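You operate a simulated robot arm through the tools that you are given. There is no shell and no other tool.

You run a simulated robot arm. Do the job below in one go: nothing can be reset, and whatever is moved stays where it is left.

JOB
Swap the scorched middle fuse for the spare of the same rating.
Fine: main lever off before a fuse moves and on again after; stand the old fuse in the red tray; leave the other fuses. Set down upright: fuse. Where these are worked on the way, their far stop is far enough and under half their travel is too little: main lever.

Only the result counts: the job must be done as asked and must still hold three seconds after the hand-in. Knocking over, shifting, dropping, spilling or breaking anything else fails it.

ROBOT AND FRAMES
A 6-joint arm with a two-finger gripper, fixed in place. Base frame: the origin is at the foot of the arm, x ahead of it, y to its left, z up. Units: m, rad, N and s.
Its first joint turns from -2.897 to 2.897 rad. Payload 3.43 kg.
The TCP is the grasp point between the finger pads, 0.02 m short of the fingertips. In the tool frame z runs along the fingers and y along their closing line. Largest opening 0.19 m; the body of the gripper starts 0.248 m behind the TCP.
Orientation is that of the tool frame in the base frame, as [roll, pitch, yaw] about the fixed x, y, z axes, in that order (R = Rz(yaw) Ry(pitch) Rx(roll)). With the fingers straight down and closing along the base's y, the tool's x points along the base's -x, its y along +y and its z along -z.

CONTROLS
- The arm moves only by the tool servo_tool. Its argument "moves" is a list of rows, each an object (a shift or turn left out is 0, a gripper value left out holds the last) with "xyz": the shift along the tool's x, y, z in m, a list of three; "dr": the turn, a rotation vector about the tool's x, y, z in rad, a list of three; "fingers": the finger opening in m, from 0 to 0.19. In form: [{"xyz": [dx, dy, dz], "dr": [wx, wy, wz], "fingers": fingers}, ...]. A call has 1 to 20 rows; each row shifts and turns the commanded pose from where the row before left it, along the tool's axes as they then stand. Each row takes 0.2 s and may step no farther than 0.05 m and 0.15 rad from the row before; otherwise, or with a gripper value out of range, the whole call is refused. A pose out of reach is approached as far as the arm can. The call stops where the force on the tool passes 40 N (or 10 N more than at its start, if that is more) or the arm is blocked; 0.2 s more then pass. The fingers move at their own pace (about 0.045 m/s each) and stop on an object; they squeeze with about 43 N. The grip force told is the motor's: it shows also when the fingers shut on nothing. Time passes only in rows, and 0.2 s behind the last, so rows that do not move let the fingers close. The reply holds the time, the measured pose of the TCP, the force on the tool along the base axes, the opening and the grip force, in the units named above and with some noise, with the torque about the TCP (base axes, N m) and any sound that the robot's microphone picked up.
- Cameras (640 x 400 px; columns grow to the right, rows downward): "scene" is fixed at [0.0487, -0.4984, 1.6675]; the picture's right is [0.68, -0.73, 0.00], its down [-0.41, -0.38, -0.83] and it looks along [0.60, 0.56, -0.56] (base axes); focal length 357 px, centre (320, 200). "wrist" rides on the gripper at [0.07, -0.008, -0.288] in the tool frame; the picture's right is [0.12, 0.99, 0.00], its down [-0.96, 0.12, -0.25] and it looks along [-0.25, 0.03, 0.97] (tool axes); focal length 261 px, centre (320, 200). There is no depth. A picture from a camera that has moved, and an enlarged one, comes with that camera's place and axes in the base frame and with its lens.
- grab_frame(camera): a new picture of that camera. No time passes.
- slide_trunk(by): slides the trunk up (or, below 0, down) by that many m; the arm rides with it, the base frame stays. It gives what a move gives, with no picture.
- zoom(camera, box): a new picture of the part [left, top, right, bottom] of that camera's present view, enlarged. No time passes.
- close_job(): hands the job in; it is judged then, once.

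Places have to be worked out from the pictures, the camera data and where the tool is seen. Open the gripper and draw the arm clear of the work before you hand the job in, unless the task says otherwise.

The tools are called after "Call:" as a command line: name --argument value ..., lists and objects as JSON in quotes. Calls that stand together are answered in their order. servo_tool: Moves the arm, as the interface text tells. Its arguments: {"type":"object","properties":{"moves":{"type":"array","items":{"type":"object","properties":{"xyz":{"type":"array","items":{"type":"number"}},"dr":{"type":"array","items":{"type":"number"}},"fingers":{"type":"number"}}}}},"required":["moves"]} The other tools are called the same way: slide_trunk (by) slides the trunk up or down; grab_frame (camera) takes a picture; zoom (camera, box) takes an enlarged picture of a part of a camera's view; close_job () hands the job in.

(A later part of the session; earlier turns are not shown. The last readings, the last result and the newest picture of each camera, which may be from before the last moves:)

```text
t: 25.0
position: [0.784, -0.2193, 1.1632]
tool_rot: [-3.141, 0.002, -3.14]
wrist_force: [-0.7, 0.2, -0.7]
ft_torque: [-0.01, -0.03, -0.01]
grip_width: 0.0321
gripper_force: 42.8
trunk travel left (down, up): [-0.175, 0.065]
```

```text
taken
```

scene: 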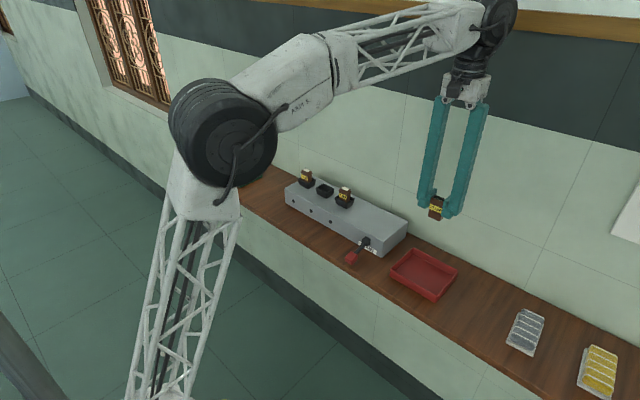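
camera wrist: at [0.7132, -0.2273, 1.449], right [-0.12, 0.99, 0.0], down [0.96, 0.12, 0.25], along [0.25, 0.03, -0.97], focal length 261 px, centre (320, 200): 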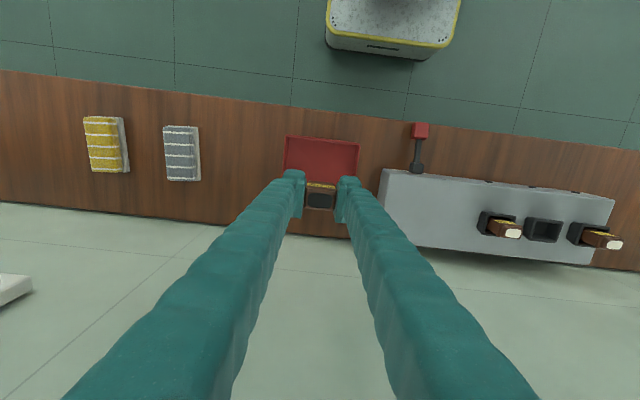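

The tray position agrees in both cameras (centre about (0.783, -0.22)), and the fuse hangs upright. I'll lower it to just above the tray floor.

Call:
servo_tool --moves '[{"xyz": [0, 0, 0.03]}, {"xyz": [0, 0, 0.04]}, {"xyz": [0, 0, 0.04]}, {"xyz": [0, 0, 0.04]}, {"xyz": [0, 0, 0.03]}, {"xyz": [0, 0, 0.01]}, {}]'

Call:
zoom --camera "scene" --box '[370, 220, 482, 290]'

Call:
zoom --camera "wrist" --box '[240, 130, 400, 230]'

```text
t: 26.6
position: [0.784, -0.2206, 0.967]
tool_rot: [-3.141, 0.002, -3.14]
wrist_force: [-0.2, 0.0, -0.8]
ft_torque: [0.0, -0.03, 0.02]
grip_width: 0.0323
gripper_force: 43.2
trunk travel left (down, up): [-0.175, 0.065]
```

```text
5.71 times, centred on (426, 255) of scene
camera zoom: at [0.0487, -0.4984, 1.6675], right [0.68, -0.73, 0.0], down [-0.41, -0.38, -0.83], along [0.6, 0.56, -0.56], focal length 2040 px, centre (-286, -114)
```

zoom: 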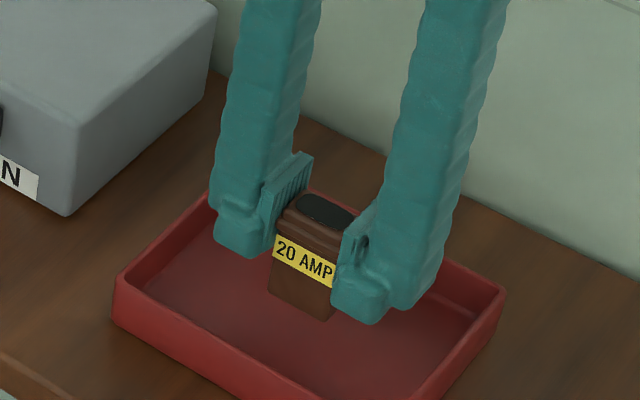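

```text
4.00 times, centred on (320, 180) of wrist
camera zoom: at [0.7132, -0.2286, 1.2543], right [-0.12, 0.99, 0.0], down [0.96, 0.12, 0.25], along [0.25, 0.03, -0.97], focal length 1043 px, centre (320, 280)
```

zoom: 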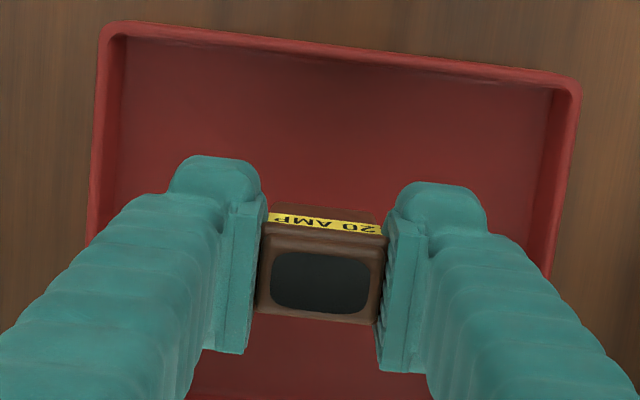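

There's no contact yet. I'll lower in small steps until I feel the floor.

Call:
servo_tool --moves '[{"xyz": [0, 0, 0.003]}, {"xyz": [0, 0, 0.003]}, {"xyz": [0, 0, 0.002]}, {}]'

Call:
zoom --camera "scene" --box '[370, 220, 482, 290]'

```text
t: 27.6
position: [0.784, -0.2194, 0.9611]
tool_rot: [-3.141, 0.002, -3.142]
wrist_force: [0.2, 0.4, -0.6]
ft_torque: [-0.02, 0.01, -0.05]
grip_width: 0.0326
gripper_force: 43.3
trunk travel left (down, up): [-0.175, 0.065]
```

```text
5.71 times, centred on (426, 255) of scene
camera zoom: at [0.0487, -0.4984, 1.6675], right [0.68, -0.73, 0.0], down [-0.41, -0.38, -0.83], along [0.6, 0.56, -0.56], focal length 2040 px, centre (-286, -114)
```

zoom: 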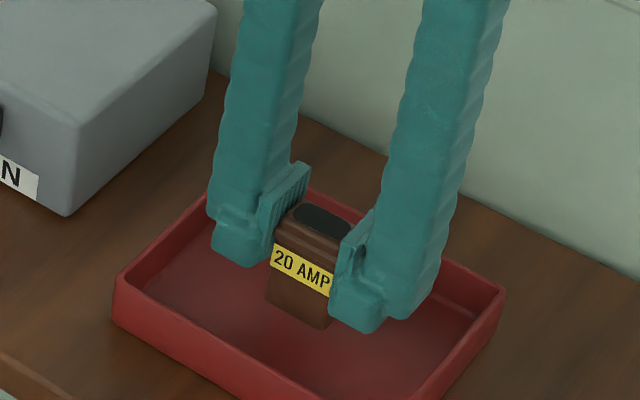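

Still free. I'll continue down in 2 mm steps until the vertical force rises.

Call:
servo_tool --moves '[{"xyz": [0, 0, 0.002]}, {"xyz": [0, 0, 0.002]}, {"xyz": [0, 0, 0.001]}, {}]'

```text
t: 28.6
position: [0.7834, -0.2208, 0.9565]
tool_rot: [-3.14, 0.001, 3.141]
wrist_force: [0.3, 0.0, 0.2]
ft_torque: [0.0, -0.05, -0.01]
grip_width: 0.0328
gripper_force: 42.8
trunk travel left (down, up): [-0.175, 0.065]
```

No contact reading yet at z 0.9565. I'll continue in 1.5 mm steps.

Call:
servo_tool --moves '[{"xyz": [0, 0, 0.0015]}, {"xyz": [0, 0, 0.0015]}, {}]'

Call:
zoom --camera "scene" --box '[398, 230, 462, 270]'

```text
t: 29.4
position: [0.7851, -0.2207, 0.9547]
tool_rot: [-3.141, 0.002, 3.141]
wrist_force: [-0.4, 1.1, -1.2]
ft_torque: [0.04, -0.03, -0.01]
grip_width: 0.0324
gripper_force: 43.1
trunk travel left (down, up): [-0.175, 0.065]
```

```text
10.00 times, centred on (430, 250) of scene
camera zoom: at [0.0487, -0.4984, 1.6675], right [0.68, -0.73, 0.0], down [-0.41, -0.38, -0.83], along [0.6, 0.56, -0.56], focal length 3570 px, centre (-780, -300)
```

zoom: 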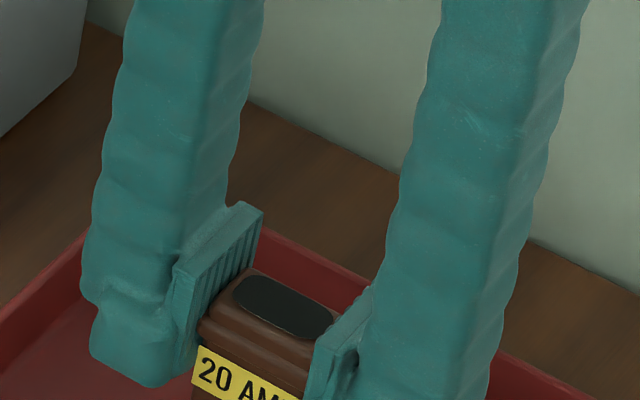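

Call:
servo_tool --moves '[{"xyz": [0, 0, 0.0015]}, {"xyz": [0, 0, 0.0015]}, {}]'

Call:
zoom --camera "scene" --box '[398, 245, 462, 285]'

```text
t: 30.2
position: [0.7843, -0.2198, 0.951]
tool_rot: [-3.141, 0.002, -3.142]
wrist_force: [1.3, -0.7, -0.8]
ft_torque: [-0.01, -0.01, 0.0]
grip_width: 0.0324
gripper_force: 42.9
trunk travel left (down, up): [-0.175, 0.065]
```

```text
10.00 times, centred on (430, 265) of scene
camera zoom: at [0.0487, -0.4984, 1.6675], right [0.68, -0.73, 0.0], down [-0.41, -0.38, -0.83], along [0.6, 0.56, -0.56], focal length 3570 px, centre (-780, -450)
```

zoom: 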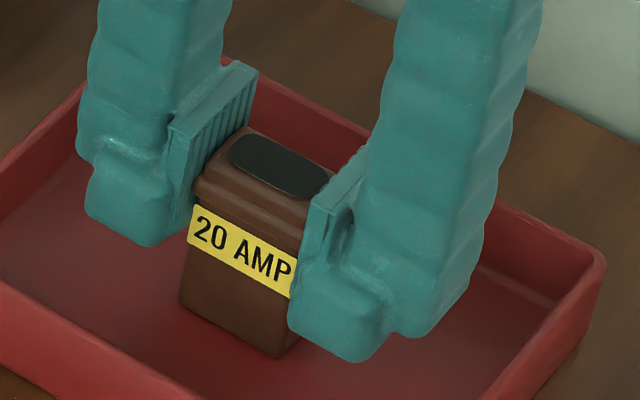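

By projection the fuse bottom is at about z 0.908, only a few millimetres to go. I'll continue down gently.

Call:
servo_tool --moves '[{"xyz": [0, 0, 0.0015]}, {"xyz": [0, 0, 0.0015]}, {}]'

```text
t: 31.0
position: [0.7838, -0.2197, 0.9482]
tool_rot: [-3.139, 0.005, -3.141]
wrist_force: [4.9, -2.4, 23.2]
ft_torque: [-0.08, -0.15, -0.02]
grip_width: 0.0325
gripper_force: 43.0
trunk travel left (down, up): [-0.175, 0.065]
```

Contact: 23 N at TCP z ≈ 0.948. I'll ease back 1 mm, open the fingers and look before rising.

Call:
servo_tool --moves '[{"xyz": [0, 0, -0.001]}, {}, {"fingers": 0.04}, {}, {"fingers": 0.06}, {}, {}]'

Call:
zoom --camera "scene" --box '[398, 245, 462, 285]'

Call:
zoom --camera "wrist" --box '[240, 130, 400, 230]'

```text
t: 32.6
position: [0.7844, -0.2199, 0.9493]
tool_rot: [-3.142, 0.002, 3.141]
wrist_force: [-0.4, 0.2, -0.3]
ft_torque: [-0.01, -0.01, 0.03]
grip_width: 0.06
gripper_force: 0.2
trunk travel left (down, up): [-0.175, 0.065]
```

```text
10.00 times, centred on (430, 265) of scene
camera zoom: at [0.0487, -0.4984, 1.6675], right [0.68, -0.73, 0.0], down [-0.41, -0.38, -0.83], along [0.6, 0.56, -0.56], focal length 3570 px, centre (-780, -450)
```

zoom: 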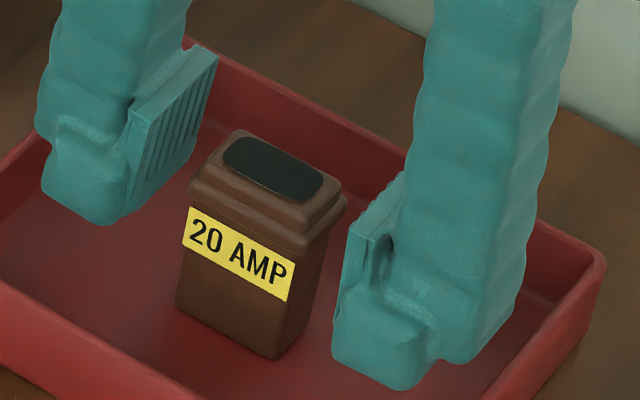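

```text
4.00 times, centred on (320, 180) of wrist
camera zoom: at [0.7133, -0.2283, 1.2351], right [-0.12, 0.99, 0.0], down [0.96, 0.12, 0.25], along [0.25, 0.03, -0.97], focal length 1043 px, centre (320, 280)
```

zoom: 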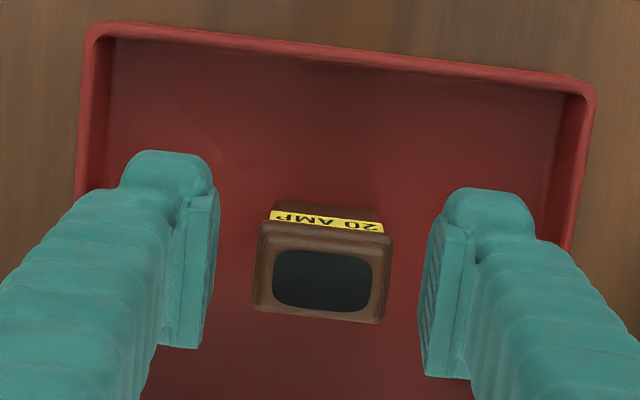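

The scorched fuse stands upright and free in the red tray. I'll rise straight up and travel towards the spare tray at a safe height.

Call:
servo_tool --moves '[{"xyz": [0, 0, -0.02]}, {"xyz": [0, 0, -0.04]}, {"xyz": [0, 0, -0.045]}, {"xyz": [0, 0, -0.045]}, {"xyz": [0, 0, -0.045]}, {"xyz": [0, 0, -0.045]}, {"xyz": [0, 0.045, 0]}, {"xyz": [0, 0.045, 0]}, {"xyz": [0, 0.045, 0]}, {"xyz": [0, 0.045, 0]}, {"xyz": [0, 0.045, 0]}, {"xyz": [0, 0.045, 0]}, {"xyz": [0, 0.045, 0]}, {"xyz": [0, 0.045, 0]}, {"xyz": [0, 0.045, 0]}, {"xyz": [0, 0.045, 0]}, {"xyz": [0, 0.045, 0]}, {"xyz": [0, 0.045, 0]}, {"xyz": [0, 0.045, 0]}, {"xyz": [0, 0.045, 0]}]'

Call:
grab_frame --camera "wrist"

Call:
grab_frame --camera "scene"

```text
t: 36.8
position: [0.7837, 0.412, 1.1887]
tool_rot: [3.14, 0.004, -3.141]
wrist_force: [0.9, -0.8, 0.3]
ft_torque: [0.19, -0.03, -0.02]
grip_width: 0.0598
gripper_force: 0.1
trunk travel left (down, up): [-0.175, 0.065]
```

```text
taken
camera wrist: at [0.7123, 0.4035, 1.474], right [-0.12, 0.99, 0.0], down [0.96, 0.12, 0.25], along [0.25, 0.03, -0.97], focal length 261 px, centre (320, 200)
```

wrist: 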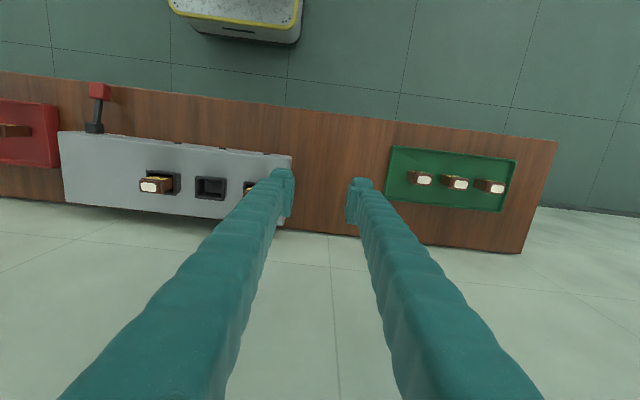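

```text
taken
```

scene: 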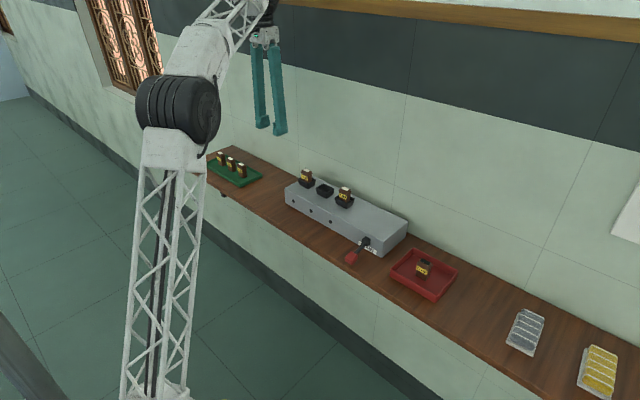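

Now I'll zoom on the spare tray to locate the 20 AMP spare accurately.

Call:
zoom --camera "wrist" --box '[380, 135, 540, 235]'

Call:
zoom --camera "scene" --box '[200, 135, 280, 185]'

Call:
zoom --camera "wrist" --box '[130, 145, 290, 245]'

```text
4.00 times, centred on (460, 185) of wrist
camera zoom: at [0.7123, 0.4035, 1.474], right [-0.12, 0.99, 0.0], down [0.96, 0.12, 0.25], along [0.25, 0.03, -0.97], focal length 1043 px, centre (-240, 260)
```

zoom: 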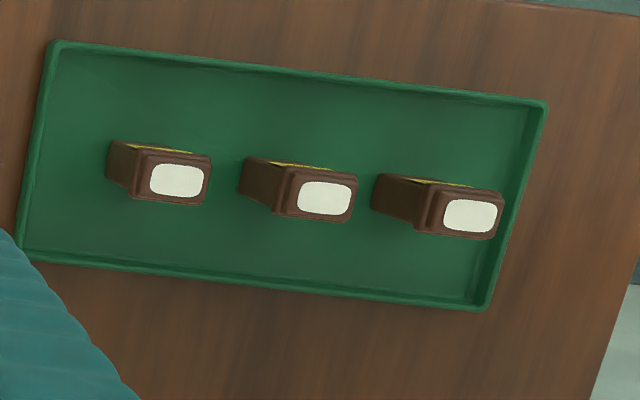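

```text
8.00 times, centred on (240, 160) of scene
camera zoom: at [0.0487, -0.4984, 1.6675], right [0.68, -0.73, 0.0], down [-0.41, -0.38, -0.83], along [0.6, 0.56, -0.56], focal length 2856 px, centre (960, 520)
```

zoom: 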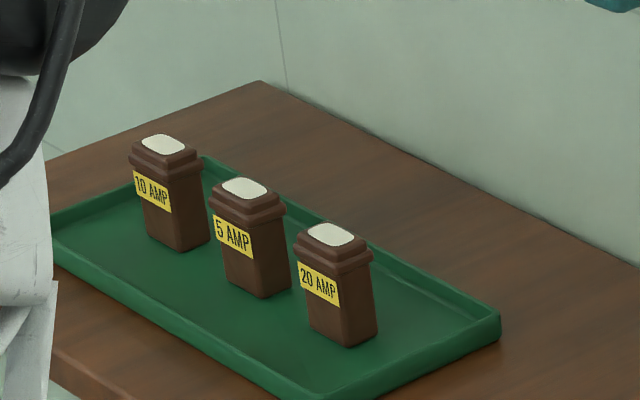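

```text
4.00 times, centred on (210, 195) of wrist
camera zoom: at [0.7123, 0.4035, 1.474], right [-0.12, 0.99, 0.0], down [0.96, 0.12, 0.25], along [0.25, 0.03, -0.97], focal length 1043 px, centre (760, 220)
```

zoom: 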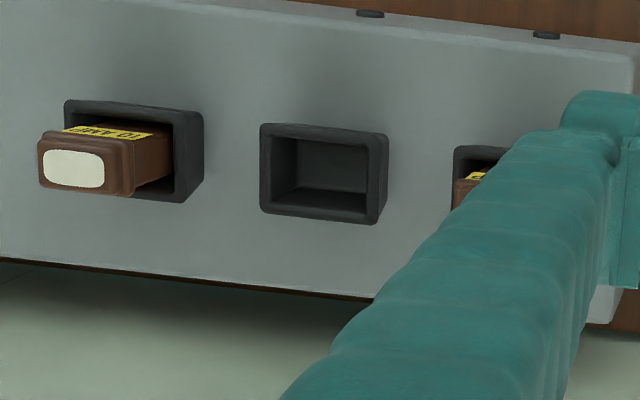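

The 20 AMP spare is at about (0.778, 0.621), top z ≈ 0.960, roughly 0.996 m from the base axis and slightly beyond the quoted reach. I'll raise the hand, then lower the trunk so the shoulder sits closer to wrist height and gives more reach.

Call:
servo_tool --moves '[{"xyz": [0, 0, -0.04], "dr": [0.001, 0.003, 0]}, {"xyz": [0, 0, -0.04]}, {"xyz": [0, 0, -0.03]}, {}]'

Call:
slide_trunk --by -0.12

Call:
grab_frame --camera "scene"

```text
t: 37.8
position: [0.7645, 0.4006, 1.2584]
tool_rot: [3.139, 0.009, 3.141]
wrist_force: [0.1, -1.2, 0.2]
ft_torque: [0.02, -0.02, 0.02]
grip_width: 0.06
gripper_force: 0.0
out of reach, approached as far as the arm can: row 2, 3
trunk travel left (down, up): [-0.175, 0.065]
```

```text
t: 39.3
position: [0.7636, 0.4016, 1.1389]
tool_rot: [3.139, 0.007, -3.14]
wrist_force: [0.5, -0.6, 1.0]
ft_torque: [0.01, 0.03, -0.01]
grip_width: 0.0599
gripper_force: 0.1
trunk travel left (down, up): [-0.055, 0.185]
```

```text
taken
```

scene: 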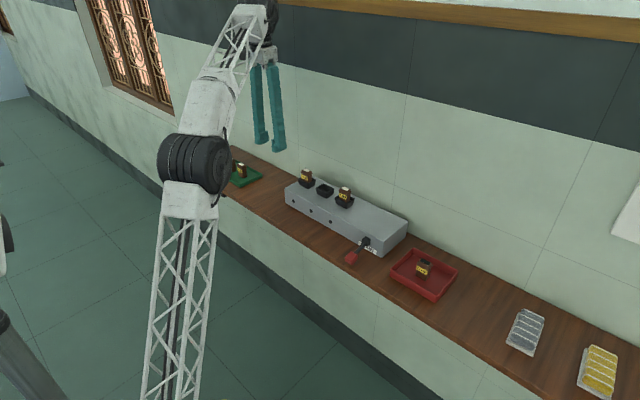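

Going up was what ran out of reach: the wrist is already above the shoulder, so the trunk should be raised, not lowered. I'll slide it fully up. Then I'll lower the hand while tilting it about the closing axis, with the tips leaning outwards (+x), which also gains reach without tilting a gripped fuse.

Call:
slide_trunk --by 0.185

```text
t: 41.3
position: [0.7642, 0.4001, 1.3235]
tool_rot: [3.138, 0.008, -3.14]
wrist_force: [0.5, 0.5, -0.4]
ft_torque: [0.0, 0.04, -0.04]
grip_width: 0.0603
gripper_force: 0.0
trunk travel left (down, up): [-0.24, 0.0]
```

The trunk is fully up and the TCP is at z 1.3235. I'll descend with the outward tilt to z ≈ 1.12.

Call:
servo_tool --moves '[{"xyz": [0, 0, 0.04], "dr": [0.003, -0.058, 0]}, {"xyz": [0.0026, 0, 0.04], "dr": [0, -0.058, 0]}, {"xyz": [0.005, 0, 0.04], "dr": [0, -0.058, 0]}, {"xyz": [0.0073, 0, 0.0394]}, {"xyz": [0.0073, 0, 0.0394]}, {}]'

Call:
grab_frame --camera "wrist"

```text
t: 42.7
position: [0.7652, 0.4032, 1.1219]
tool_rot: [3.138, 0.183, 3.141]
wrist_force: [0.3, -0.5, 0.0]
ft_torque: [0.0, 0.02, -0.02]
grip_width: 0.06
gripper_force: 0.0
trunk travel left (down, up): [-0.24, 0.0]
```

```text
taken
camera wrist: at [0.6446, 0.3931, 1.3914], right [-0.12, 0.99, -0.02], down [0.9, 0.12, 0.42], along [0.42, 0.03, -0.91], focal length 261 px, centre (320, 200)
```

wrist: 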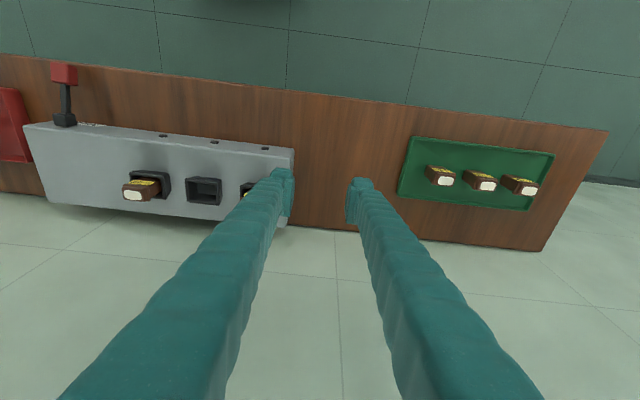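

The tilt is 0.183 as planned. I'll move over the 20 AMP spare at about z 1.08.

Call:
servo_tool --moves '[{"xyz": [-0.001, 0.0436, 0.0083]}, {"xyz": [-0.001, 0.0436, 0.0083]}, {"xyz": [-0.001, 0.0436, 0.0083]}, {"xyz": [-0.001, 0.0436, 0.0083]}, {"xyz": [-0.001, 0.0436, 0.0083]}, {}, {}]'

Call:
grab_frame --camera "wrist"

Call:
grab_frame --camera "scene"

```text
t: 44.3
position: [0.7767, 0.6209, 1.0846]
tool_rot: [-3.141, 0.183, -3.141]
wrist_force: [0.1, -0.1, -0.4]
ft_torque: [0.02, 0.01, -0.03]
grip_width: 0.0602
gripper_force: 0.2
trunk travel left (down, up): [-0.24, 0.0]
```

```text
taken
camera wrist: at [0.6562, 0.6117, 1.3535], right [-0.12, 0.99, -0.02], down [0.9, 0.12, 0.42], along [0.42, 0.03, -0.91], focal length 261 px, centre (320, 200)
```

wrist: 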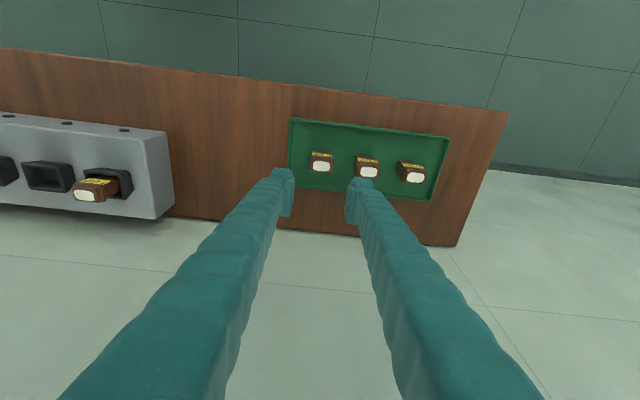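

```text
taken
```

scene: 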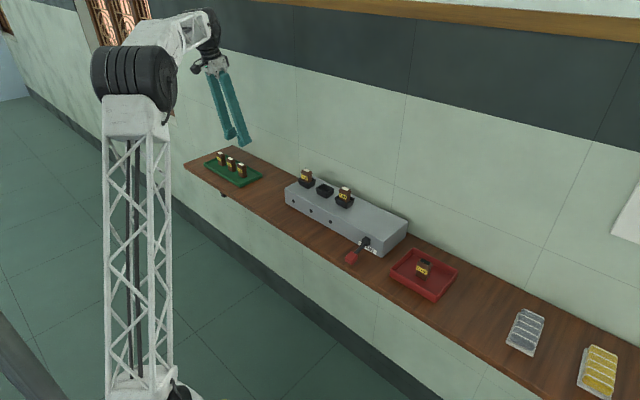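

Reach is fine here. I'll zoom in on the spare below the fingers to check alignment.

Call:
zoom --camera "wrist" --box '[256, 125, 384, 205]'

Call:
zoom --camera "scene" --box '[190, 110, 286, 190]'

```text
5.00 times, centred on (320, 165) of wrist
camera zoom: at [0.6562, 0.6117, 1.3535], right [-0.12, 0.99, -0.02], down [0.9, 0.12, 0.42], along [0.42, 0.03, -0.91], focal length 1303 px, centre (320, 375)
```

zoom: 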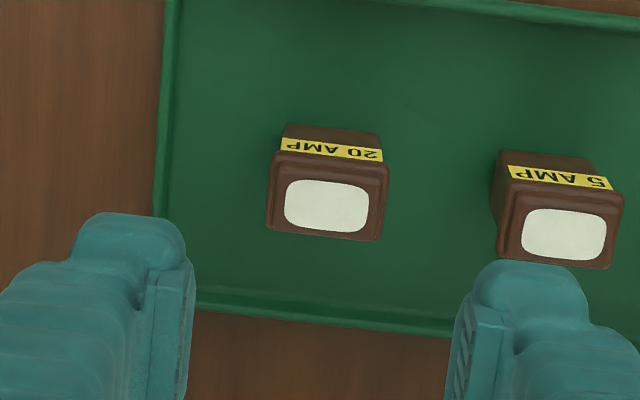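

```text
5.00 times, centred on (238, 150) of scene
camera zoom: at [0.0487, -0.4984, 1.6675], right [0.68, -0.73, 0.0], down [-0.41, -0.38, -0.83], along [0.6, 0.56, -0.56], focal length 1785 px, centre (730, 450)
```

zoom: 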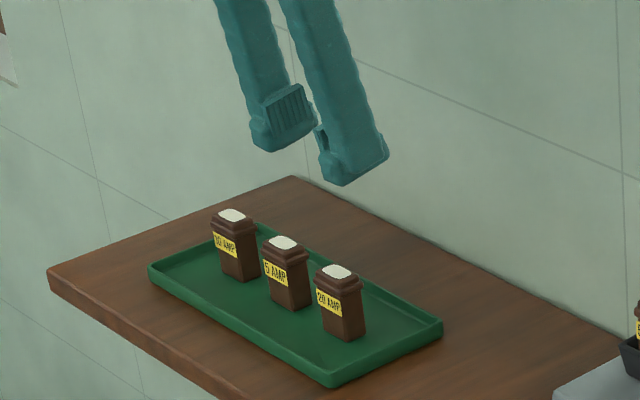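

The spare is at about (0.779, 0.6195) and aligned with y. I'll descend to z ≈ 0.99 with the opening reduced to 0.054 to stay clear of the 5 AMP neighbour, then check.

Call:
servo_tool --moves '[{"xyz": [0.0051, -0.0014, 0.0311], "fingers": 0.054}, {"xyz": [0.0051, 0, 0.0311]}, {"xyz": [0.0051, 0, 0.0311]}, {}, {}]'

Call:
zoom --camera "wrist" --box '[240, 130, 400, 230]'

Call:
zoom --camera "scene" --box '[190, 120, 286, 180]'

```text
t: 45.5
position: [0.7785, 0.6194, 0.9877]
tool_rot: [3.14, 0.185, -3.141]
wrist_force: [-0.1, -0.2, -0.1]
ft_torque: [-0.02, 0.0, -0.04]
grip_width: 0.0539
gripper_force: 0.1
trunk travel left (down, up): [-0.24, 0.0]
```

```text
4.00 times, centred on (320, 180) of wrist
camera zoom: at [0.6574, 0.6104, 1.2566], right [-0.12, 0.99, -0.02], down [0.9, 0.12, 0.42], along [0.42, 0.03, -0.91], focal length 1043 px, centre (320, 280)
```

zoom: 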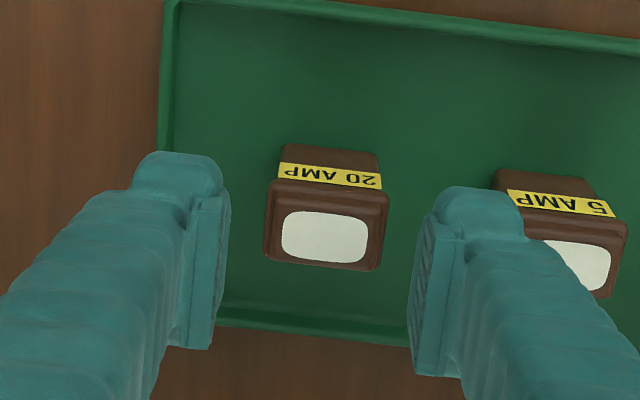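

```text
6.67 times, centred on (238, 150) of scene
camera zoom: at [0.0487, -0.4984, 1.6675], right [0.68, -0.73, 0.0], down [-0.41, -0.38, -0.83], along [0.6, 0.56, -0.56], focal length 2380 px, centre (867, 533)
```

zoom: 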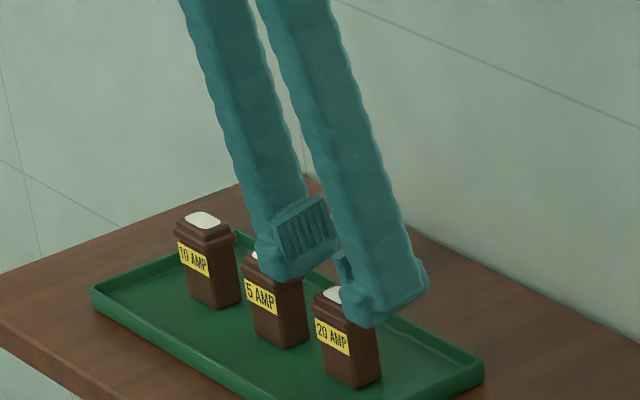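

The fuse is centred, and the right finger keeps about 16 mm from the 5 AMP spare. I'll go down to TCP z ≈ 0.951 and check before gripping.

Call:
servo_tool --moves '[{"xyz": [0.0027, 0, 0.0178]}, {"xyz": [0.0033, 0, 0.0181]}, {}, {"fingers": 0.046}, {}]'

Call:
zoom --camera "wrist" --box '[240, 130, 400, 230]'

Call:
zoom --camera "scene" --box '[198, 135, 278, 185]'

```text
t: 46.7
position: [0.7805, 0.6167, 0.9508]
tool_rot: [3.141, 0.185, -3.141]
wrist_force: [-0.3, -0.2, -0.6]
ft_torque: [-0.03, 0.0, 0.0]
grip_width: 0.046
gripper_force: 0.2
trunk travel left (down, up): [-0.24, 0.0]
```

```text
4.00 times, centred on (320, 180) of wrist
camera zoom: at [0.6586, 0.6096, 1.2197], right [-0.12, 0.99, -0.02], down [0.9, 0.12, 0.42], along [0.42, 0.03, -0.91], focal length 1043 px, centre (320, 280)
```

zoom: 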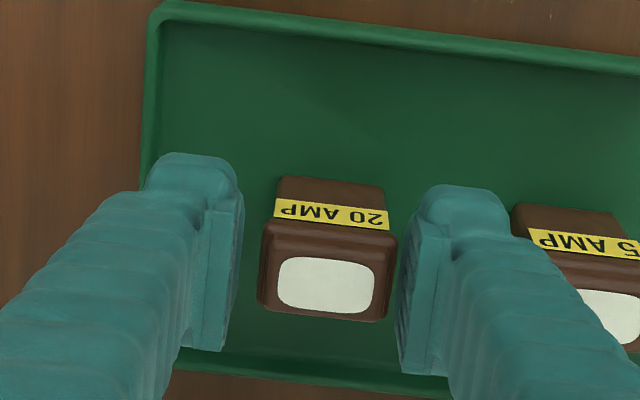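

```text
8.00 times, centred on (238, 160) of scene
camera zoom: at [0.0487, -0.4984, 1.6675], right [0.68, -0.73, 0.0], down [-0.41, -0.38, -0.83], along [0.6, 0.56, -0.56], focal length 2856 px, centre (976, 520)
```

zoom: 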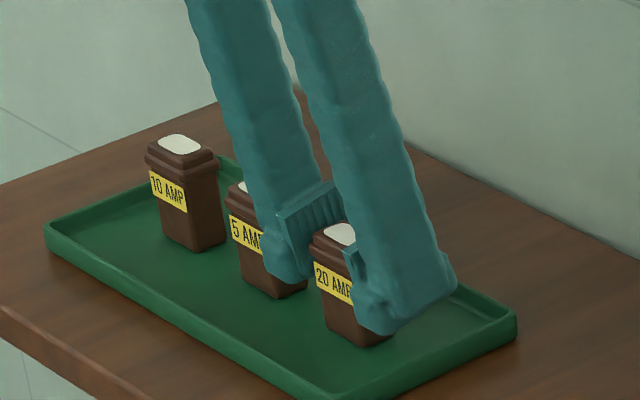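

The fuse is within 1 mm of centred, with no contact forces. I'll nudge 1 mm, close on it and lift a little.

Call:
servo_tool --moves '[{"xyz": [0, 0.001, 0]}, {"fingers": 0.02}, {}, {}, {"xyz": [-0.0007, 0, -0.004]}, {"xyz": [-0.0018, 0, -0.0098]}, {"xyz": [-0.0018, 0, -0.0098]}, {}]'

Call:
zoom --camera "scene" --box '[198, 130, 278, 180]'

Call:
zoom --camera "wrist" --box '[240, 130, 400, 230]'

```text
t: 48.5
position: [0.7795, 0.6186, 0.9758]
tool_rot: [3.141, 0.181, -3.14]
wrist_force: [-0.3, 0.0, -0.3]
ft_torque: [0.0, -0.02, -0.02]
grip_width: 0.0326
gripper_force: 42.8
trunk travel left (down, up): [-0.24, 0.0]
```

```text
8.00 times, centred on (238, 155) of scene
camera zoom: at [0.0487, -0.4984, 1.6675], right [0.68, -0.73, 0.0], down [-0.41, -0.38, -0.83], along [0.6, 0.56, -0.56], focal length 2856 px, centre (976, 560)
```

zoom: 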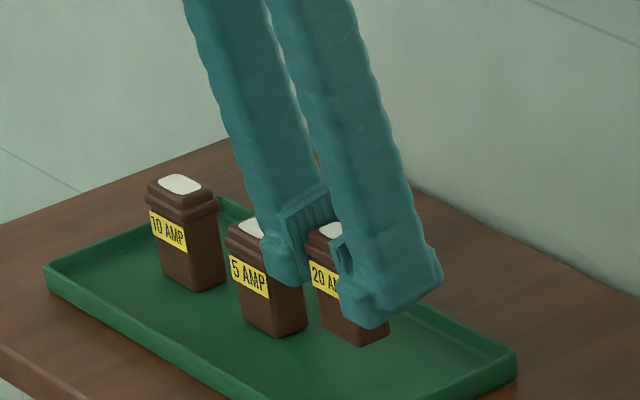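

```text
4.00 times, centred on (320, 180) of wrist
camera zoom: at [0.6587, 0.6101, 1.2442], right [-0.12, 0.99, -0.02], down [0.9, 0.12, 0.42], along [0.42, 0.03, -0.91], focal length 1043 px, centre (320, 280)
```

zoom: 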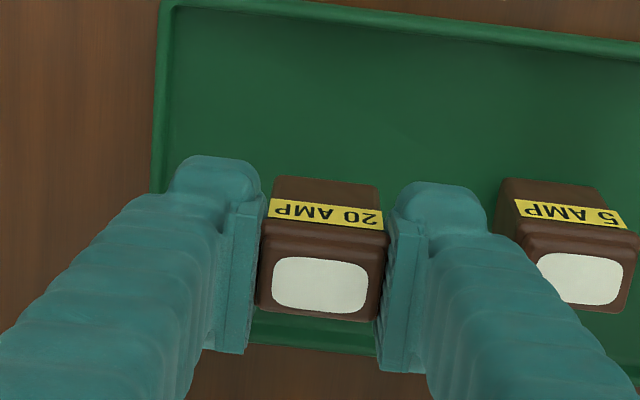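

The spare is held (opening 0.0326). I'll lift it out of the tray, then carry it over to above the empty middle socket at z ≈ 1.13.

Call:
servo_tool --moves '[{"xyz": [-0.0063, 0, -0.0344]}, {"xyz": [-0.0063, 0, -0.0344]}, {"xyz": [-0.0063, 0, -0.0344]}, {"xyz": [-0.007, -0.0408, -0.0048]}, {"xyz": [-0.007, -0.0408, -0.0048]}, {"xyz": [-0.007, -0.0408, -0.0048]}, {"xyz": [-0.007, -0.0408, -0.0048]}, {"xyz": [-0.007, -0.0408, -0.0048]}, {"xyz": [-0.007, -0.0408, -0.0048]}, {"xyz": [-0.007, -0.0408, -0.0048]}, {"xyz": [-0.007, -0.0408, -0.0048]}, {"xyz": [-0.007, -0.0408, -0.0048]}, {"xyz": [-0.007, -0.0408, -0.0048]}, {}, {}]'

Call:
grab_frame --camera "wrist"

Call:
grab_frame --camera "scene"

```text
t: 51.7
position: [0.8372, 0.2105, 1.1407]
tool_rot: [3.139, 0.183, -3.14]
wrist_force: [-0.2, 0.0, -0.8]
ft_torque: [0.01, 0.03, 0.01]
grip_width: 0.0323
gripper_force: 42.9
trunk travel left (down, up): [-0.24, 0.0]
```

```text
taken
camera wrist: at [0.7178, 0.2022, 1.4093], right [-0.12, 0.99, -0.02], down [0.9, 0.12, 0.42], along [0.42, 0.03, -0.91], focal length 261 px, centre (320, 200)
```

wrist: 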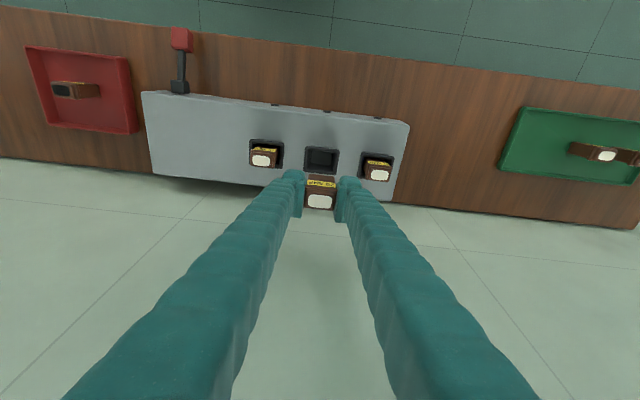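

```text
taken
```

scene: 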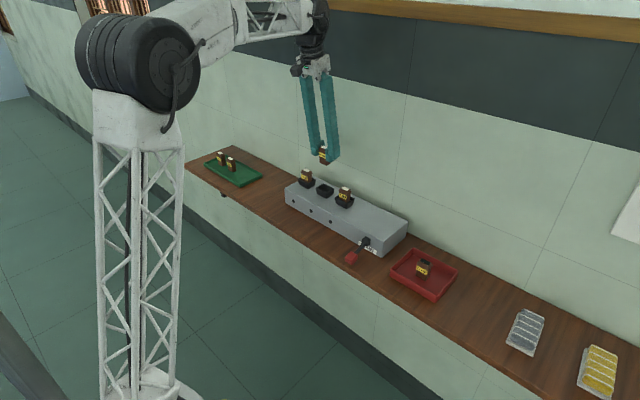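

I'll zoom in on the held fuse and the empty socket in both views to work out the alignment.

Call:
zoom --camera "wrist" --box '[272, 140, 368, 220]'

Call:
zoom --camera "scene" --box '[280, 130, 376, 210]'

```text
5.00 times, centred on (320, 180) of wrist
camera zoom: at [0.7178, 0.2022, 1.4093], right [-0.12, 0.99, -0.02], down [0.9, 0.12, 0.42], along [0.42, 0.03, -0.91], focal length 1303 px, centre (320, 300)
```

zoom: 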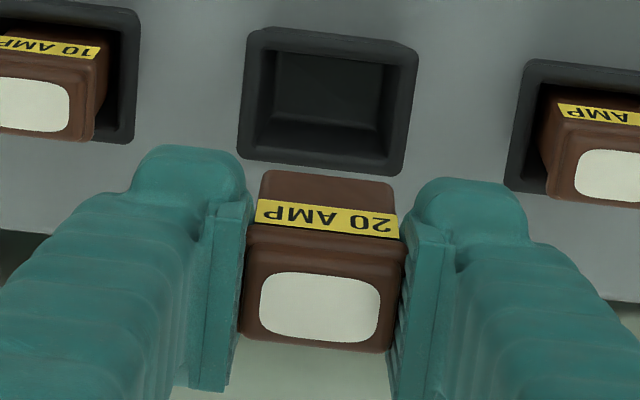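

```text
5.00 times, centred on (328, 170) of scene
camera zoom: at [0.0487, -0.4984, 1.6675], right [0.68, -0.73, 0.0], down [-0.41, -0.38, -0.83], along [0.6, 0.56, -0.56], focal length 1785 px, centre (280, 350)
```

zoom: 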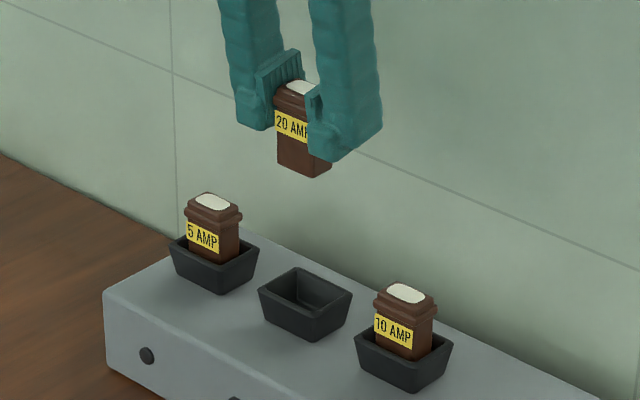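

The held fuse is at (0.839, 0.211) and vertical, and the socket centre is at (0.838, 0.210). I'll shift 1 mm each way and descend until the fuse bottom is just above the socket rim.

Call:
servo_tool --moves '[{"xyz": [0.0052, -0.0008, 0.0262]}, {"xyz": [0.0052, 0, 0.0262]}, {"xyz": [0.0052, 0, 0.0262]}, {}, {}]'

Call:
zoom --camera "wrist" --box '[256, 140, 384, 220]'

Call:
zoom --camera "scene" --box '[288, 150, 368, 210]'

```text
t: 52.9
position: [0.8385, 0.2106, 1.0612]
tool_rot: [3.139, 0.183, 3.141]
wrist_force: [-1.1, 1.0, -0.8]
ft_torque: [-0.02, -0.02, 0.01]
grip_width: 0.0326
gripper_force: 43.2
trunk travel left (down, up): [-0.24, 0.0]
```

```text
5.00 times, centred on (320, 180) of wrist
camera zoom: at [0.7171, 0.202, 1.3294], right [-0.12, 0.99, -0.02], down [0.9, 0.12, 0.42], along [0.42, 0.03, -0.91], focal length 1303 px, centre (320, 300)
```

zoom: 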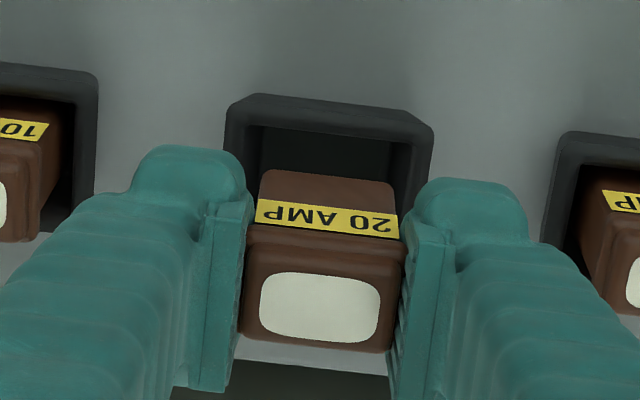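

```text
6.67 times, centred on (328, 180) of scene
camera zoom: at [0.0487, -0.4984, 1.6675], right [0.68, -0.73, 0.0], down [-0.41, -0.38, -0.83], along [0.6, 0.56, -0.56], focal length 2380 px, centre (267, 333)
```

zoom: 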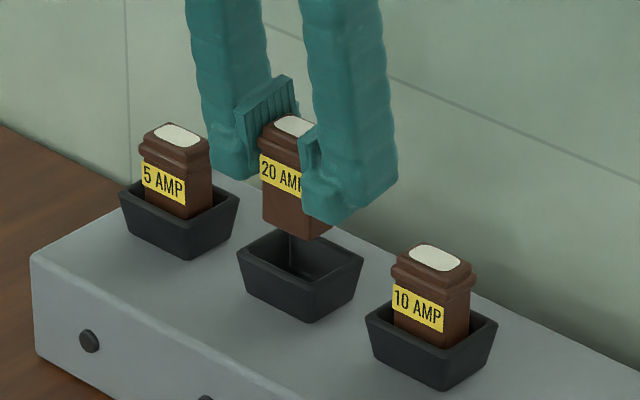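

The fuse lines up with the socket to within about 1 mm in both axes. I'll lower it slowly into the socket.

Call:
servo_tool --moves '[{"xyz": [0.0011, 0, 0.0059]}, {"xyz": [0.0011, 0, 0.0059]}, {"xyz": [0.0011, 0, 0.0059]}, {"xyz": [0.0011, 0, 0.0059]}, {"xyz": [0.0009, 0, 0.0049]}, {}]'

Call:
zoom --camera "wrist" --box '[256, 140, 384, 220]'

Call:
zoom --camera "scene" --box '[288, 150, 368, 210]'

```text
t: 54.3
position: [0.8386, 0.2094, 1.0309]
tool_rot: [3.139, 0.18, 3.141]
wrist_force: [-0.1, 0.1, -0.2]
ft_torque: [-0.01, 0.03, -0.01]
grip_width: 0.0324
gripper_force: 42.7
trunk travel left (down, up): [-0.24, 0.0]
```

```text
5.00 times, centred on (320, 180) of wrist
camera zoom: at [0.7179, 0.2001, 1.3002], right [-0.12, 0.99, -0.02], down [0.9, 0.12, 0.42], along [0.42, 0.03, -0.91], focal length 1303 px, centre (320, 300)
```

zoom: 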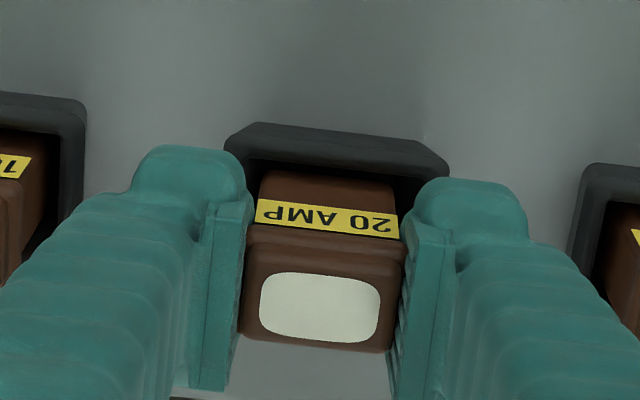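

```text
6.67 times, centred on (328, 180) of scene
camera zoom: at [0.0487, -0.4984, 1.6675], right [0.68, -0.73, 0.0], down [-0.41, -0.38, -0.83], along [0.6, 0.56, -0.56], focal length 2380 px, centre (267, 333)
```

zoom: 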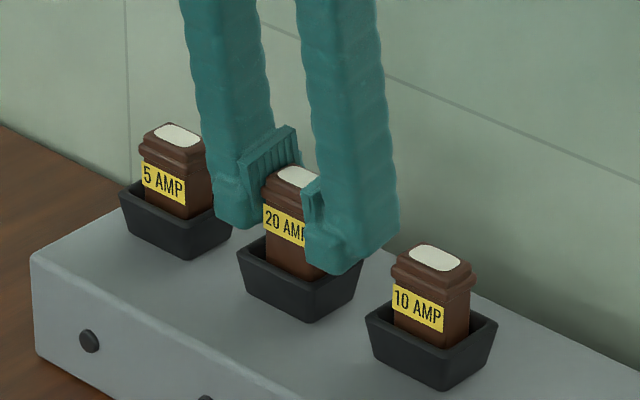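

The fuse is inside the cup with no contact force. I'll go down the remaining distance in 2 mm steps until it seats.

Call:
servo_tool --moves '[{"xyz": [0.0004, 0, 0.002]}, {"xyz": [0.0004, 0, 0.002]}, {"xyz": [0.0003, 0, 0.0015]}, {}]'

```text
t: 55.3
position: [0.8382, 0.2091, 1.0257]
tool_rot: [3.14, 0.182, 3.14]
wrist_force: [-0.5, -0.5, 0.6]
ft_torque: [-0.03, -0.02, -0.02]
grip_width: 0.0325
gripper_force: 43.4
trunk travel left (down, up): [-0.24, 0.0]
```

Call:
servo_tool --moves '[{"xyz": [0.0003, 0, 0.0015]}, {"xyz": [0.0002, 0, 0.001]}, {}]'

Call:
zoom --camera "scene" --box '[288, 150, 368, 210]'

```text
t: 56.1
position: [0.8385, 0.2095, 1.0239]
tool_rot: [3.139, 0.183, 3.141]
wrist_force: [0.1, -0.4, -0.6]
ft_torque: [-0.01, 0.02, -0.03]
grip_width: 0.0324
gripper_force: 42.2
trunk travel left (down, up): [-0.24, 0.0]
```

```text
6.67 times, centred on (328, 180) of scene
camera zoom: at [0.0487, -0.4984, 1.6675], right [0.68, -0.73, 0.0], down [-0.41, -0.38, -0.83], along [0.6, 0.56, -0.56], focal length 2380 px, centre (267, 333)
```

zoom: 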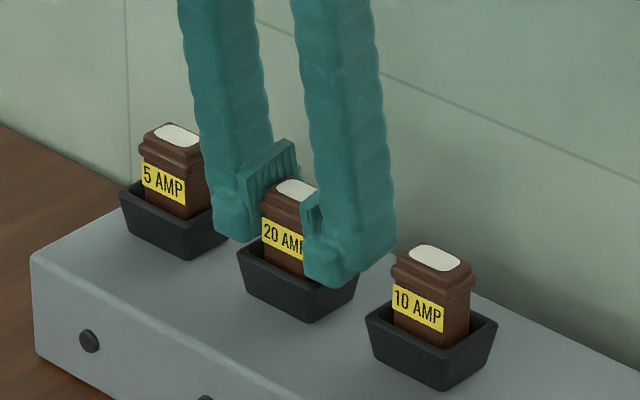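

Still no seating force at z 1.0239, so I'll continue in 1 mm steps.

Call:
servo_tool --moves '[{"xyz": [0.0002, 0, 0.001]}, {"xyz": [0.0002, 0, 0.001]}, {}]'

```text
t: 56.9
position: [0.8382, 0.2096, 1.0201]
tool_rot: [3.14, 0.183, -3.141]
wrist_force: [-0.5, 0.1, -0.7]
ft_torque: [-0.02, -0.02, -0.02]
grip_width: 0.0323
gripper_force: 43.0
trunk travel left (down, up): [-0.24, 0.0]
```

Call:
servo_tool --moves '[{"xyz": [0.0002, 0, 0.001]}, {"xyz": [0.0002, 0, 0.001]}, {}]'

Call:
zoom --camera "scene" --box '[296, 165, 360, 205]'

Call:
zoom --camera "wrist" --box '[256, 140, 384, 220]'

```text
t: 57.7
position: [0.8367, 0.2098, 1.0209]
tool_rot: [3.138, 0.184, -3.141]
wrist_force: [7.0, -0.2, 23.7]
ft_torque: [-0.07, -0.19, 0.0]
grip_width: 0.0326
gripper_force: 42.5
trunk travel left (down, up): [-0.24, 0.0]
```

```text
10.00 times, centred on (328, 185) of scene
camera zoom: at [0.0487, -0.4984, 1.6675], right [0.68, -0.73, 0.0], down [-0.41, -0.38, -0.83], along [0.6, 0.56, -0.56], focal length 3570 px, centre (240, 350)
```

zoom: 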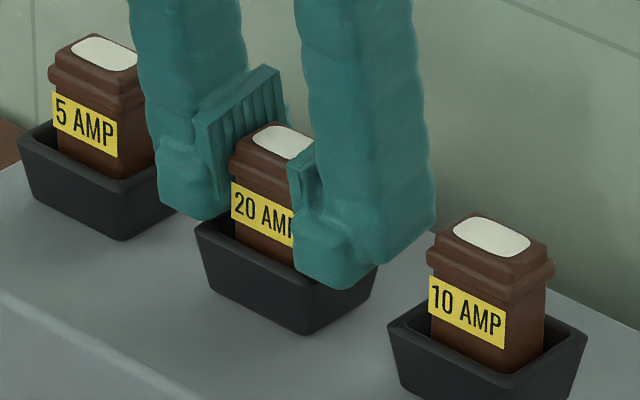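

```text
5.00 times, centred on (320, 180) of wrist
camera zoom: at [0.7159, 0.2006, 1.2892], right [-0.12, 0.99, -0.02], down [0.9, 0.11, 0.42], along [0.42, 0.03, -0.91], focal length 1303 px, centre (320, 300)
```

zoom: 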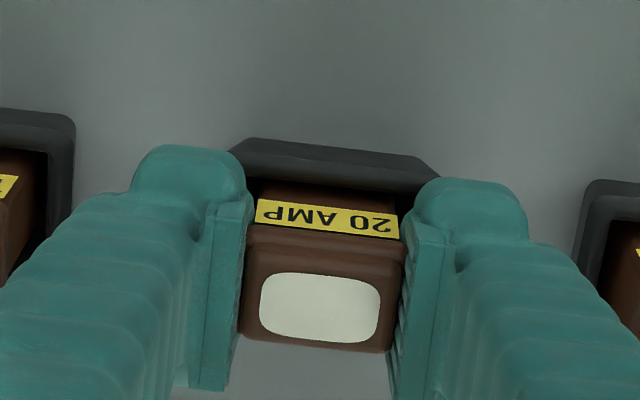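

The top of the new fuse is at the same image height as the original was, and 24 N of upward force shows it has bottomed in the socket. I'll ease off 1 mm, open the fingers and check.

Call:
servo_tool --moves '[{"xyz": [-0.0002, 0, -0.001]}, {}, {"fingers": 0.04}, {}, {"fingers": 0.058}, {}, {}]'

Call:
zoom --camera "scene" --box '[296, 165, 360, 205]'

Call:
zoom --camera "wrist" --box '[256, 140, 384, 220]'

```text
t: 59.3
position: [0.8385, 0.2103, 1.0197]
tool_rot: [3.139, 0.184, 3.141]
wrist_force: [-0.6, -1.4, -0.1]
ft_torque: [-0.02, 0.02, 0.0]
grip_width: 0.0581
gripper_force: 0.1
trunk travel left (down, up): [-0.24, 0.0]
```

```text
10.00 times, centred on (328, 185) of scene
camera zoom: at [0.0487, -0.4984, 1.6675], right [0.68, -0.73, 0.0], down [-0.41, -0.38, -0.83], along [0.6, 0.56, -0.56], focal length 3570 px, centre (240, 350)
```

zoom: 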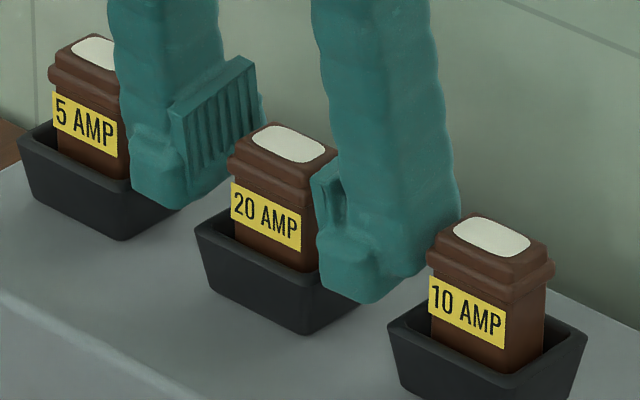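

```text
5.00 times, centred on (320, 180) of wrist
camera zoom: at [0.7164, 0.2011, 1.2885], right [-0.12, 0.99, -0.02], down [0.9, 0.12, 0.42], along [0.42, 0.03, -0.91], focal length 1303 px, centre (320, 300)
```

zoom: 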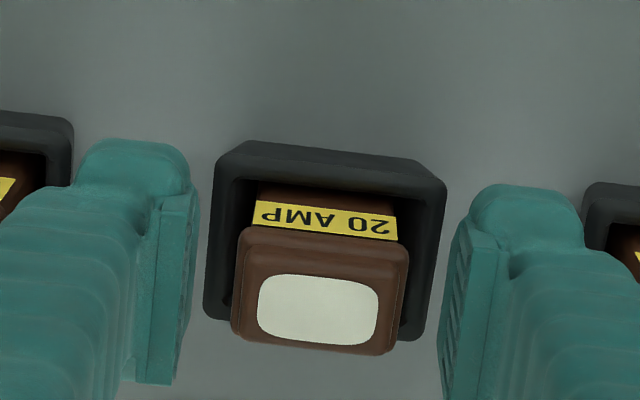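

The new fuse stands seated and upright like its neighbours. I'll lift the hand straight up and compare the three fuses.

Call:
servo_tool --moves '[{"xyz": [-0.0027, 0, -0.0147]}, {"xyz": [-0.0055, 0, -0.0295]}, {"xyz": [-0.0068, 0, -0.0369]}, {"xyz": [-0.0068, 0, -0.0369]}, {"xyz": [-0.0068, 0, -0.0369]}, {}]'

Call:
zoom --camera "scene" --box '[280, 150, 376, 210]'

Call:
zoom --camera "wrist" --box '[220, 110, 420, 235]'

```text
t: 60.7
position: [0.8383, 0.2094, 1.1765]
tool_rot: [3.14, 0.184, -3.141]
wrist_force: [-0.3, 0.2, -0.6]
ft_torque: [-0.01, 0.02, 0.01]
grip_width: 0.058
gripper_force: 0.1
trunk travel left (down, up): [-0.24, 0.0]
```

```text
6.67 times, centred on (328, 180) of scene
camera zoom: at [0.0487, -0.4984, 1.6675], right [0.68, -0.73, 0.0], down [-0.41, -0.38, -0.83], along [0.6, 0.56, -0.56], focal length 2380 px, centre (267, 333)
```

zoom: 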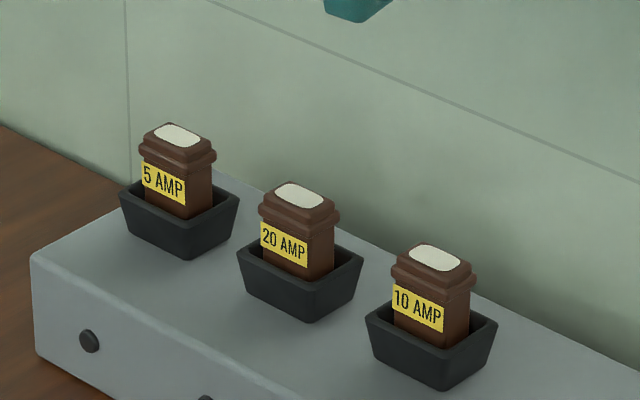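

```text
3.20 times, centred on (320, 172) of wrist
camera zoom: at [0.7167, 0.2018, 1.4459], right [-0.12, 0.99, -0.02], down [0.9, 0.12, 0.42], along [0.42, 0.03, -0.91], focal length 834 px, centre (320, 288)
```

zoom: 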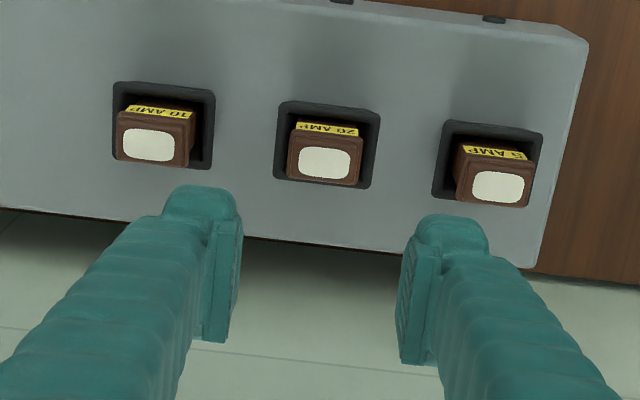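

All three fuses sit alike, with the white-topped 20 AMP now in the middle. Next is the lever: I'll take the tilt out and travel to above the knob, which rests near (0.688, -0.034, 0.922).

Call:
servo_tool --moves '[{"xyz": [0.0246, -0.0405, -0.0046], "dr": [0, 0.0613, 0], "fingers": 0.06}, {"xyz": [0.0248, -0.0405, -0.0031], "dr": [0, 0.0613, 0]}, {"xyz": [0.025, -0.0405, -0.0015], "dr": [0, 0.0613, 0]}, {"xyz": [0.025, -0.0405, 0]}, {"xyz": [0.025, -0.0405, 0]}, {"xyz": [0.025, -0.0405, 0]}, {}, {}]'

Call:
zoom --camera "wrist" --box '[220, 110, 420, 235]'

Call:
zoom --camera "scene" --box '[304, 190, 432, 270]'

```text
t: 62.5
position: [0.6885, -0.0329, 1.177]
tool_rot: [3.14, -0.002, 3.141]
wrist_force: [-0.4, -0.1, -0.2]
ft_torque: [0.05, 0.02, -0.04]
grip_width: 0.06
gripper_force: 0.0
trunk travel left (down, up): [-0.24, 0.0]
```

```text
3.20 times, centred on (320, 172) of wrist
camera zoom: at [0.6177, -0.0418, 1.4636], right [-0.12, 0.99, 0.0], down [0.96, 0.12, 0.25], along [0.24, 0.03, -0.97], focal length 834 px, centre (320, 288)
```

zoom: 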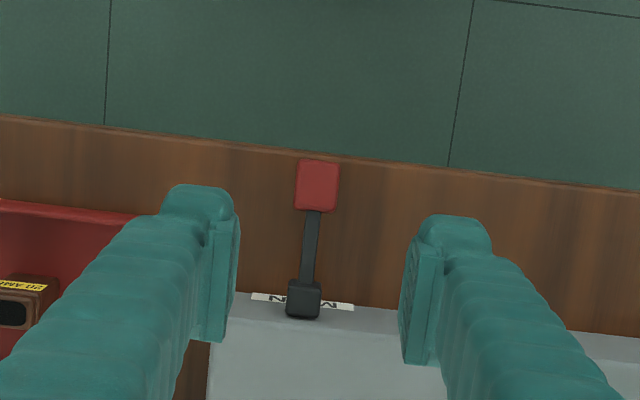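

```text
5.00 times, centred on (368, 230) of scene
camera zoom: at [0.0487, -0.4984, 1.6675], right [0.68, -0.73, 0.0], down [-0.41, -0.38, -0.83], along [0.6, 0.56, -0.56], focal length 1785 px, centre (80, 50)
```

zoom: 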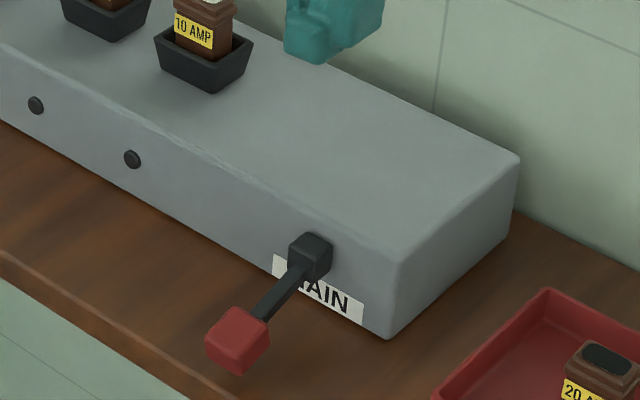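

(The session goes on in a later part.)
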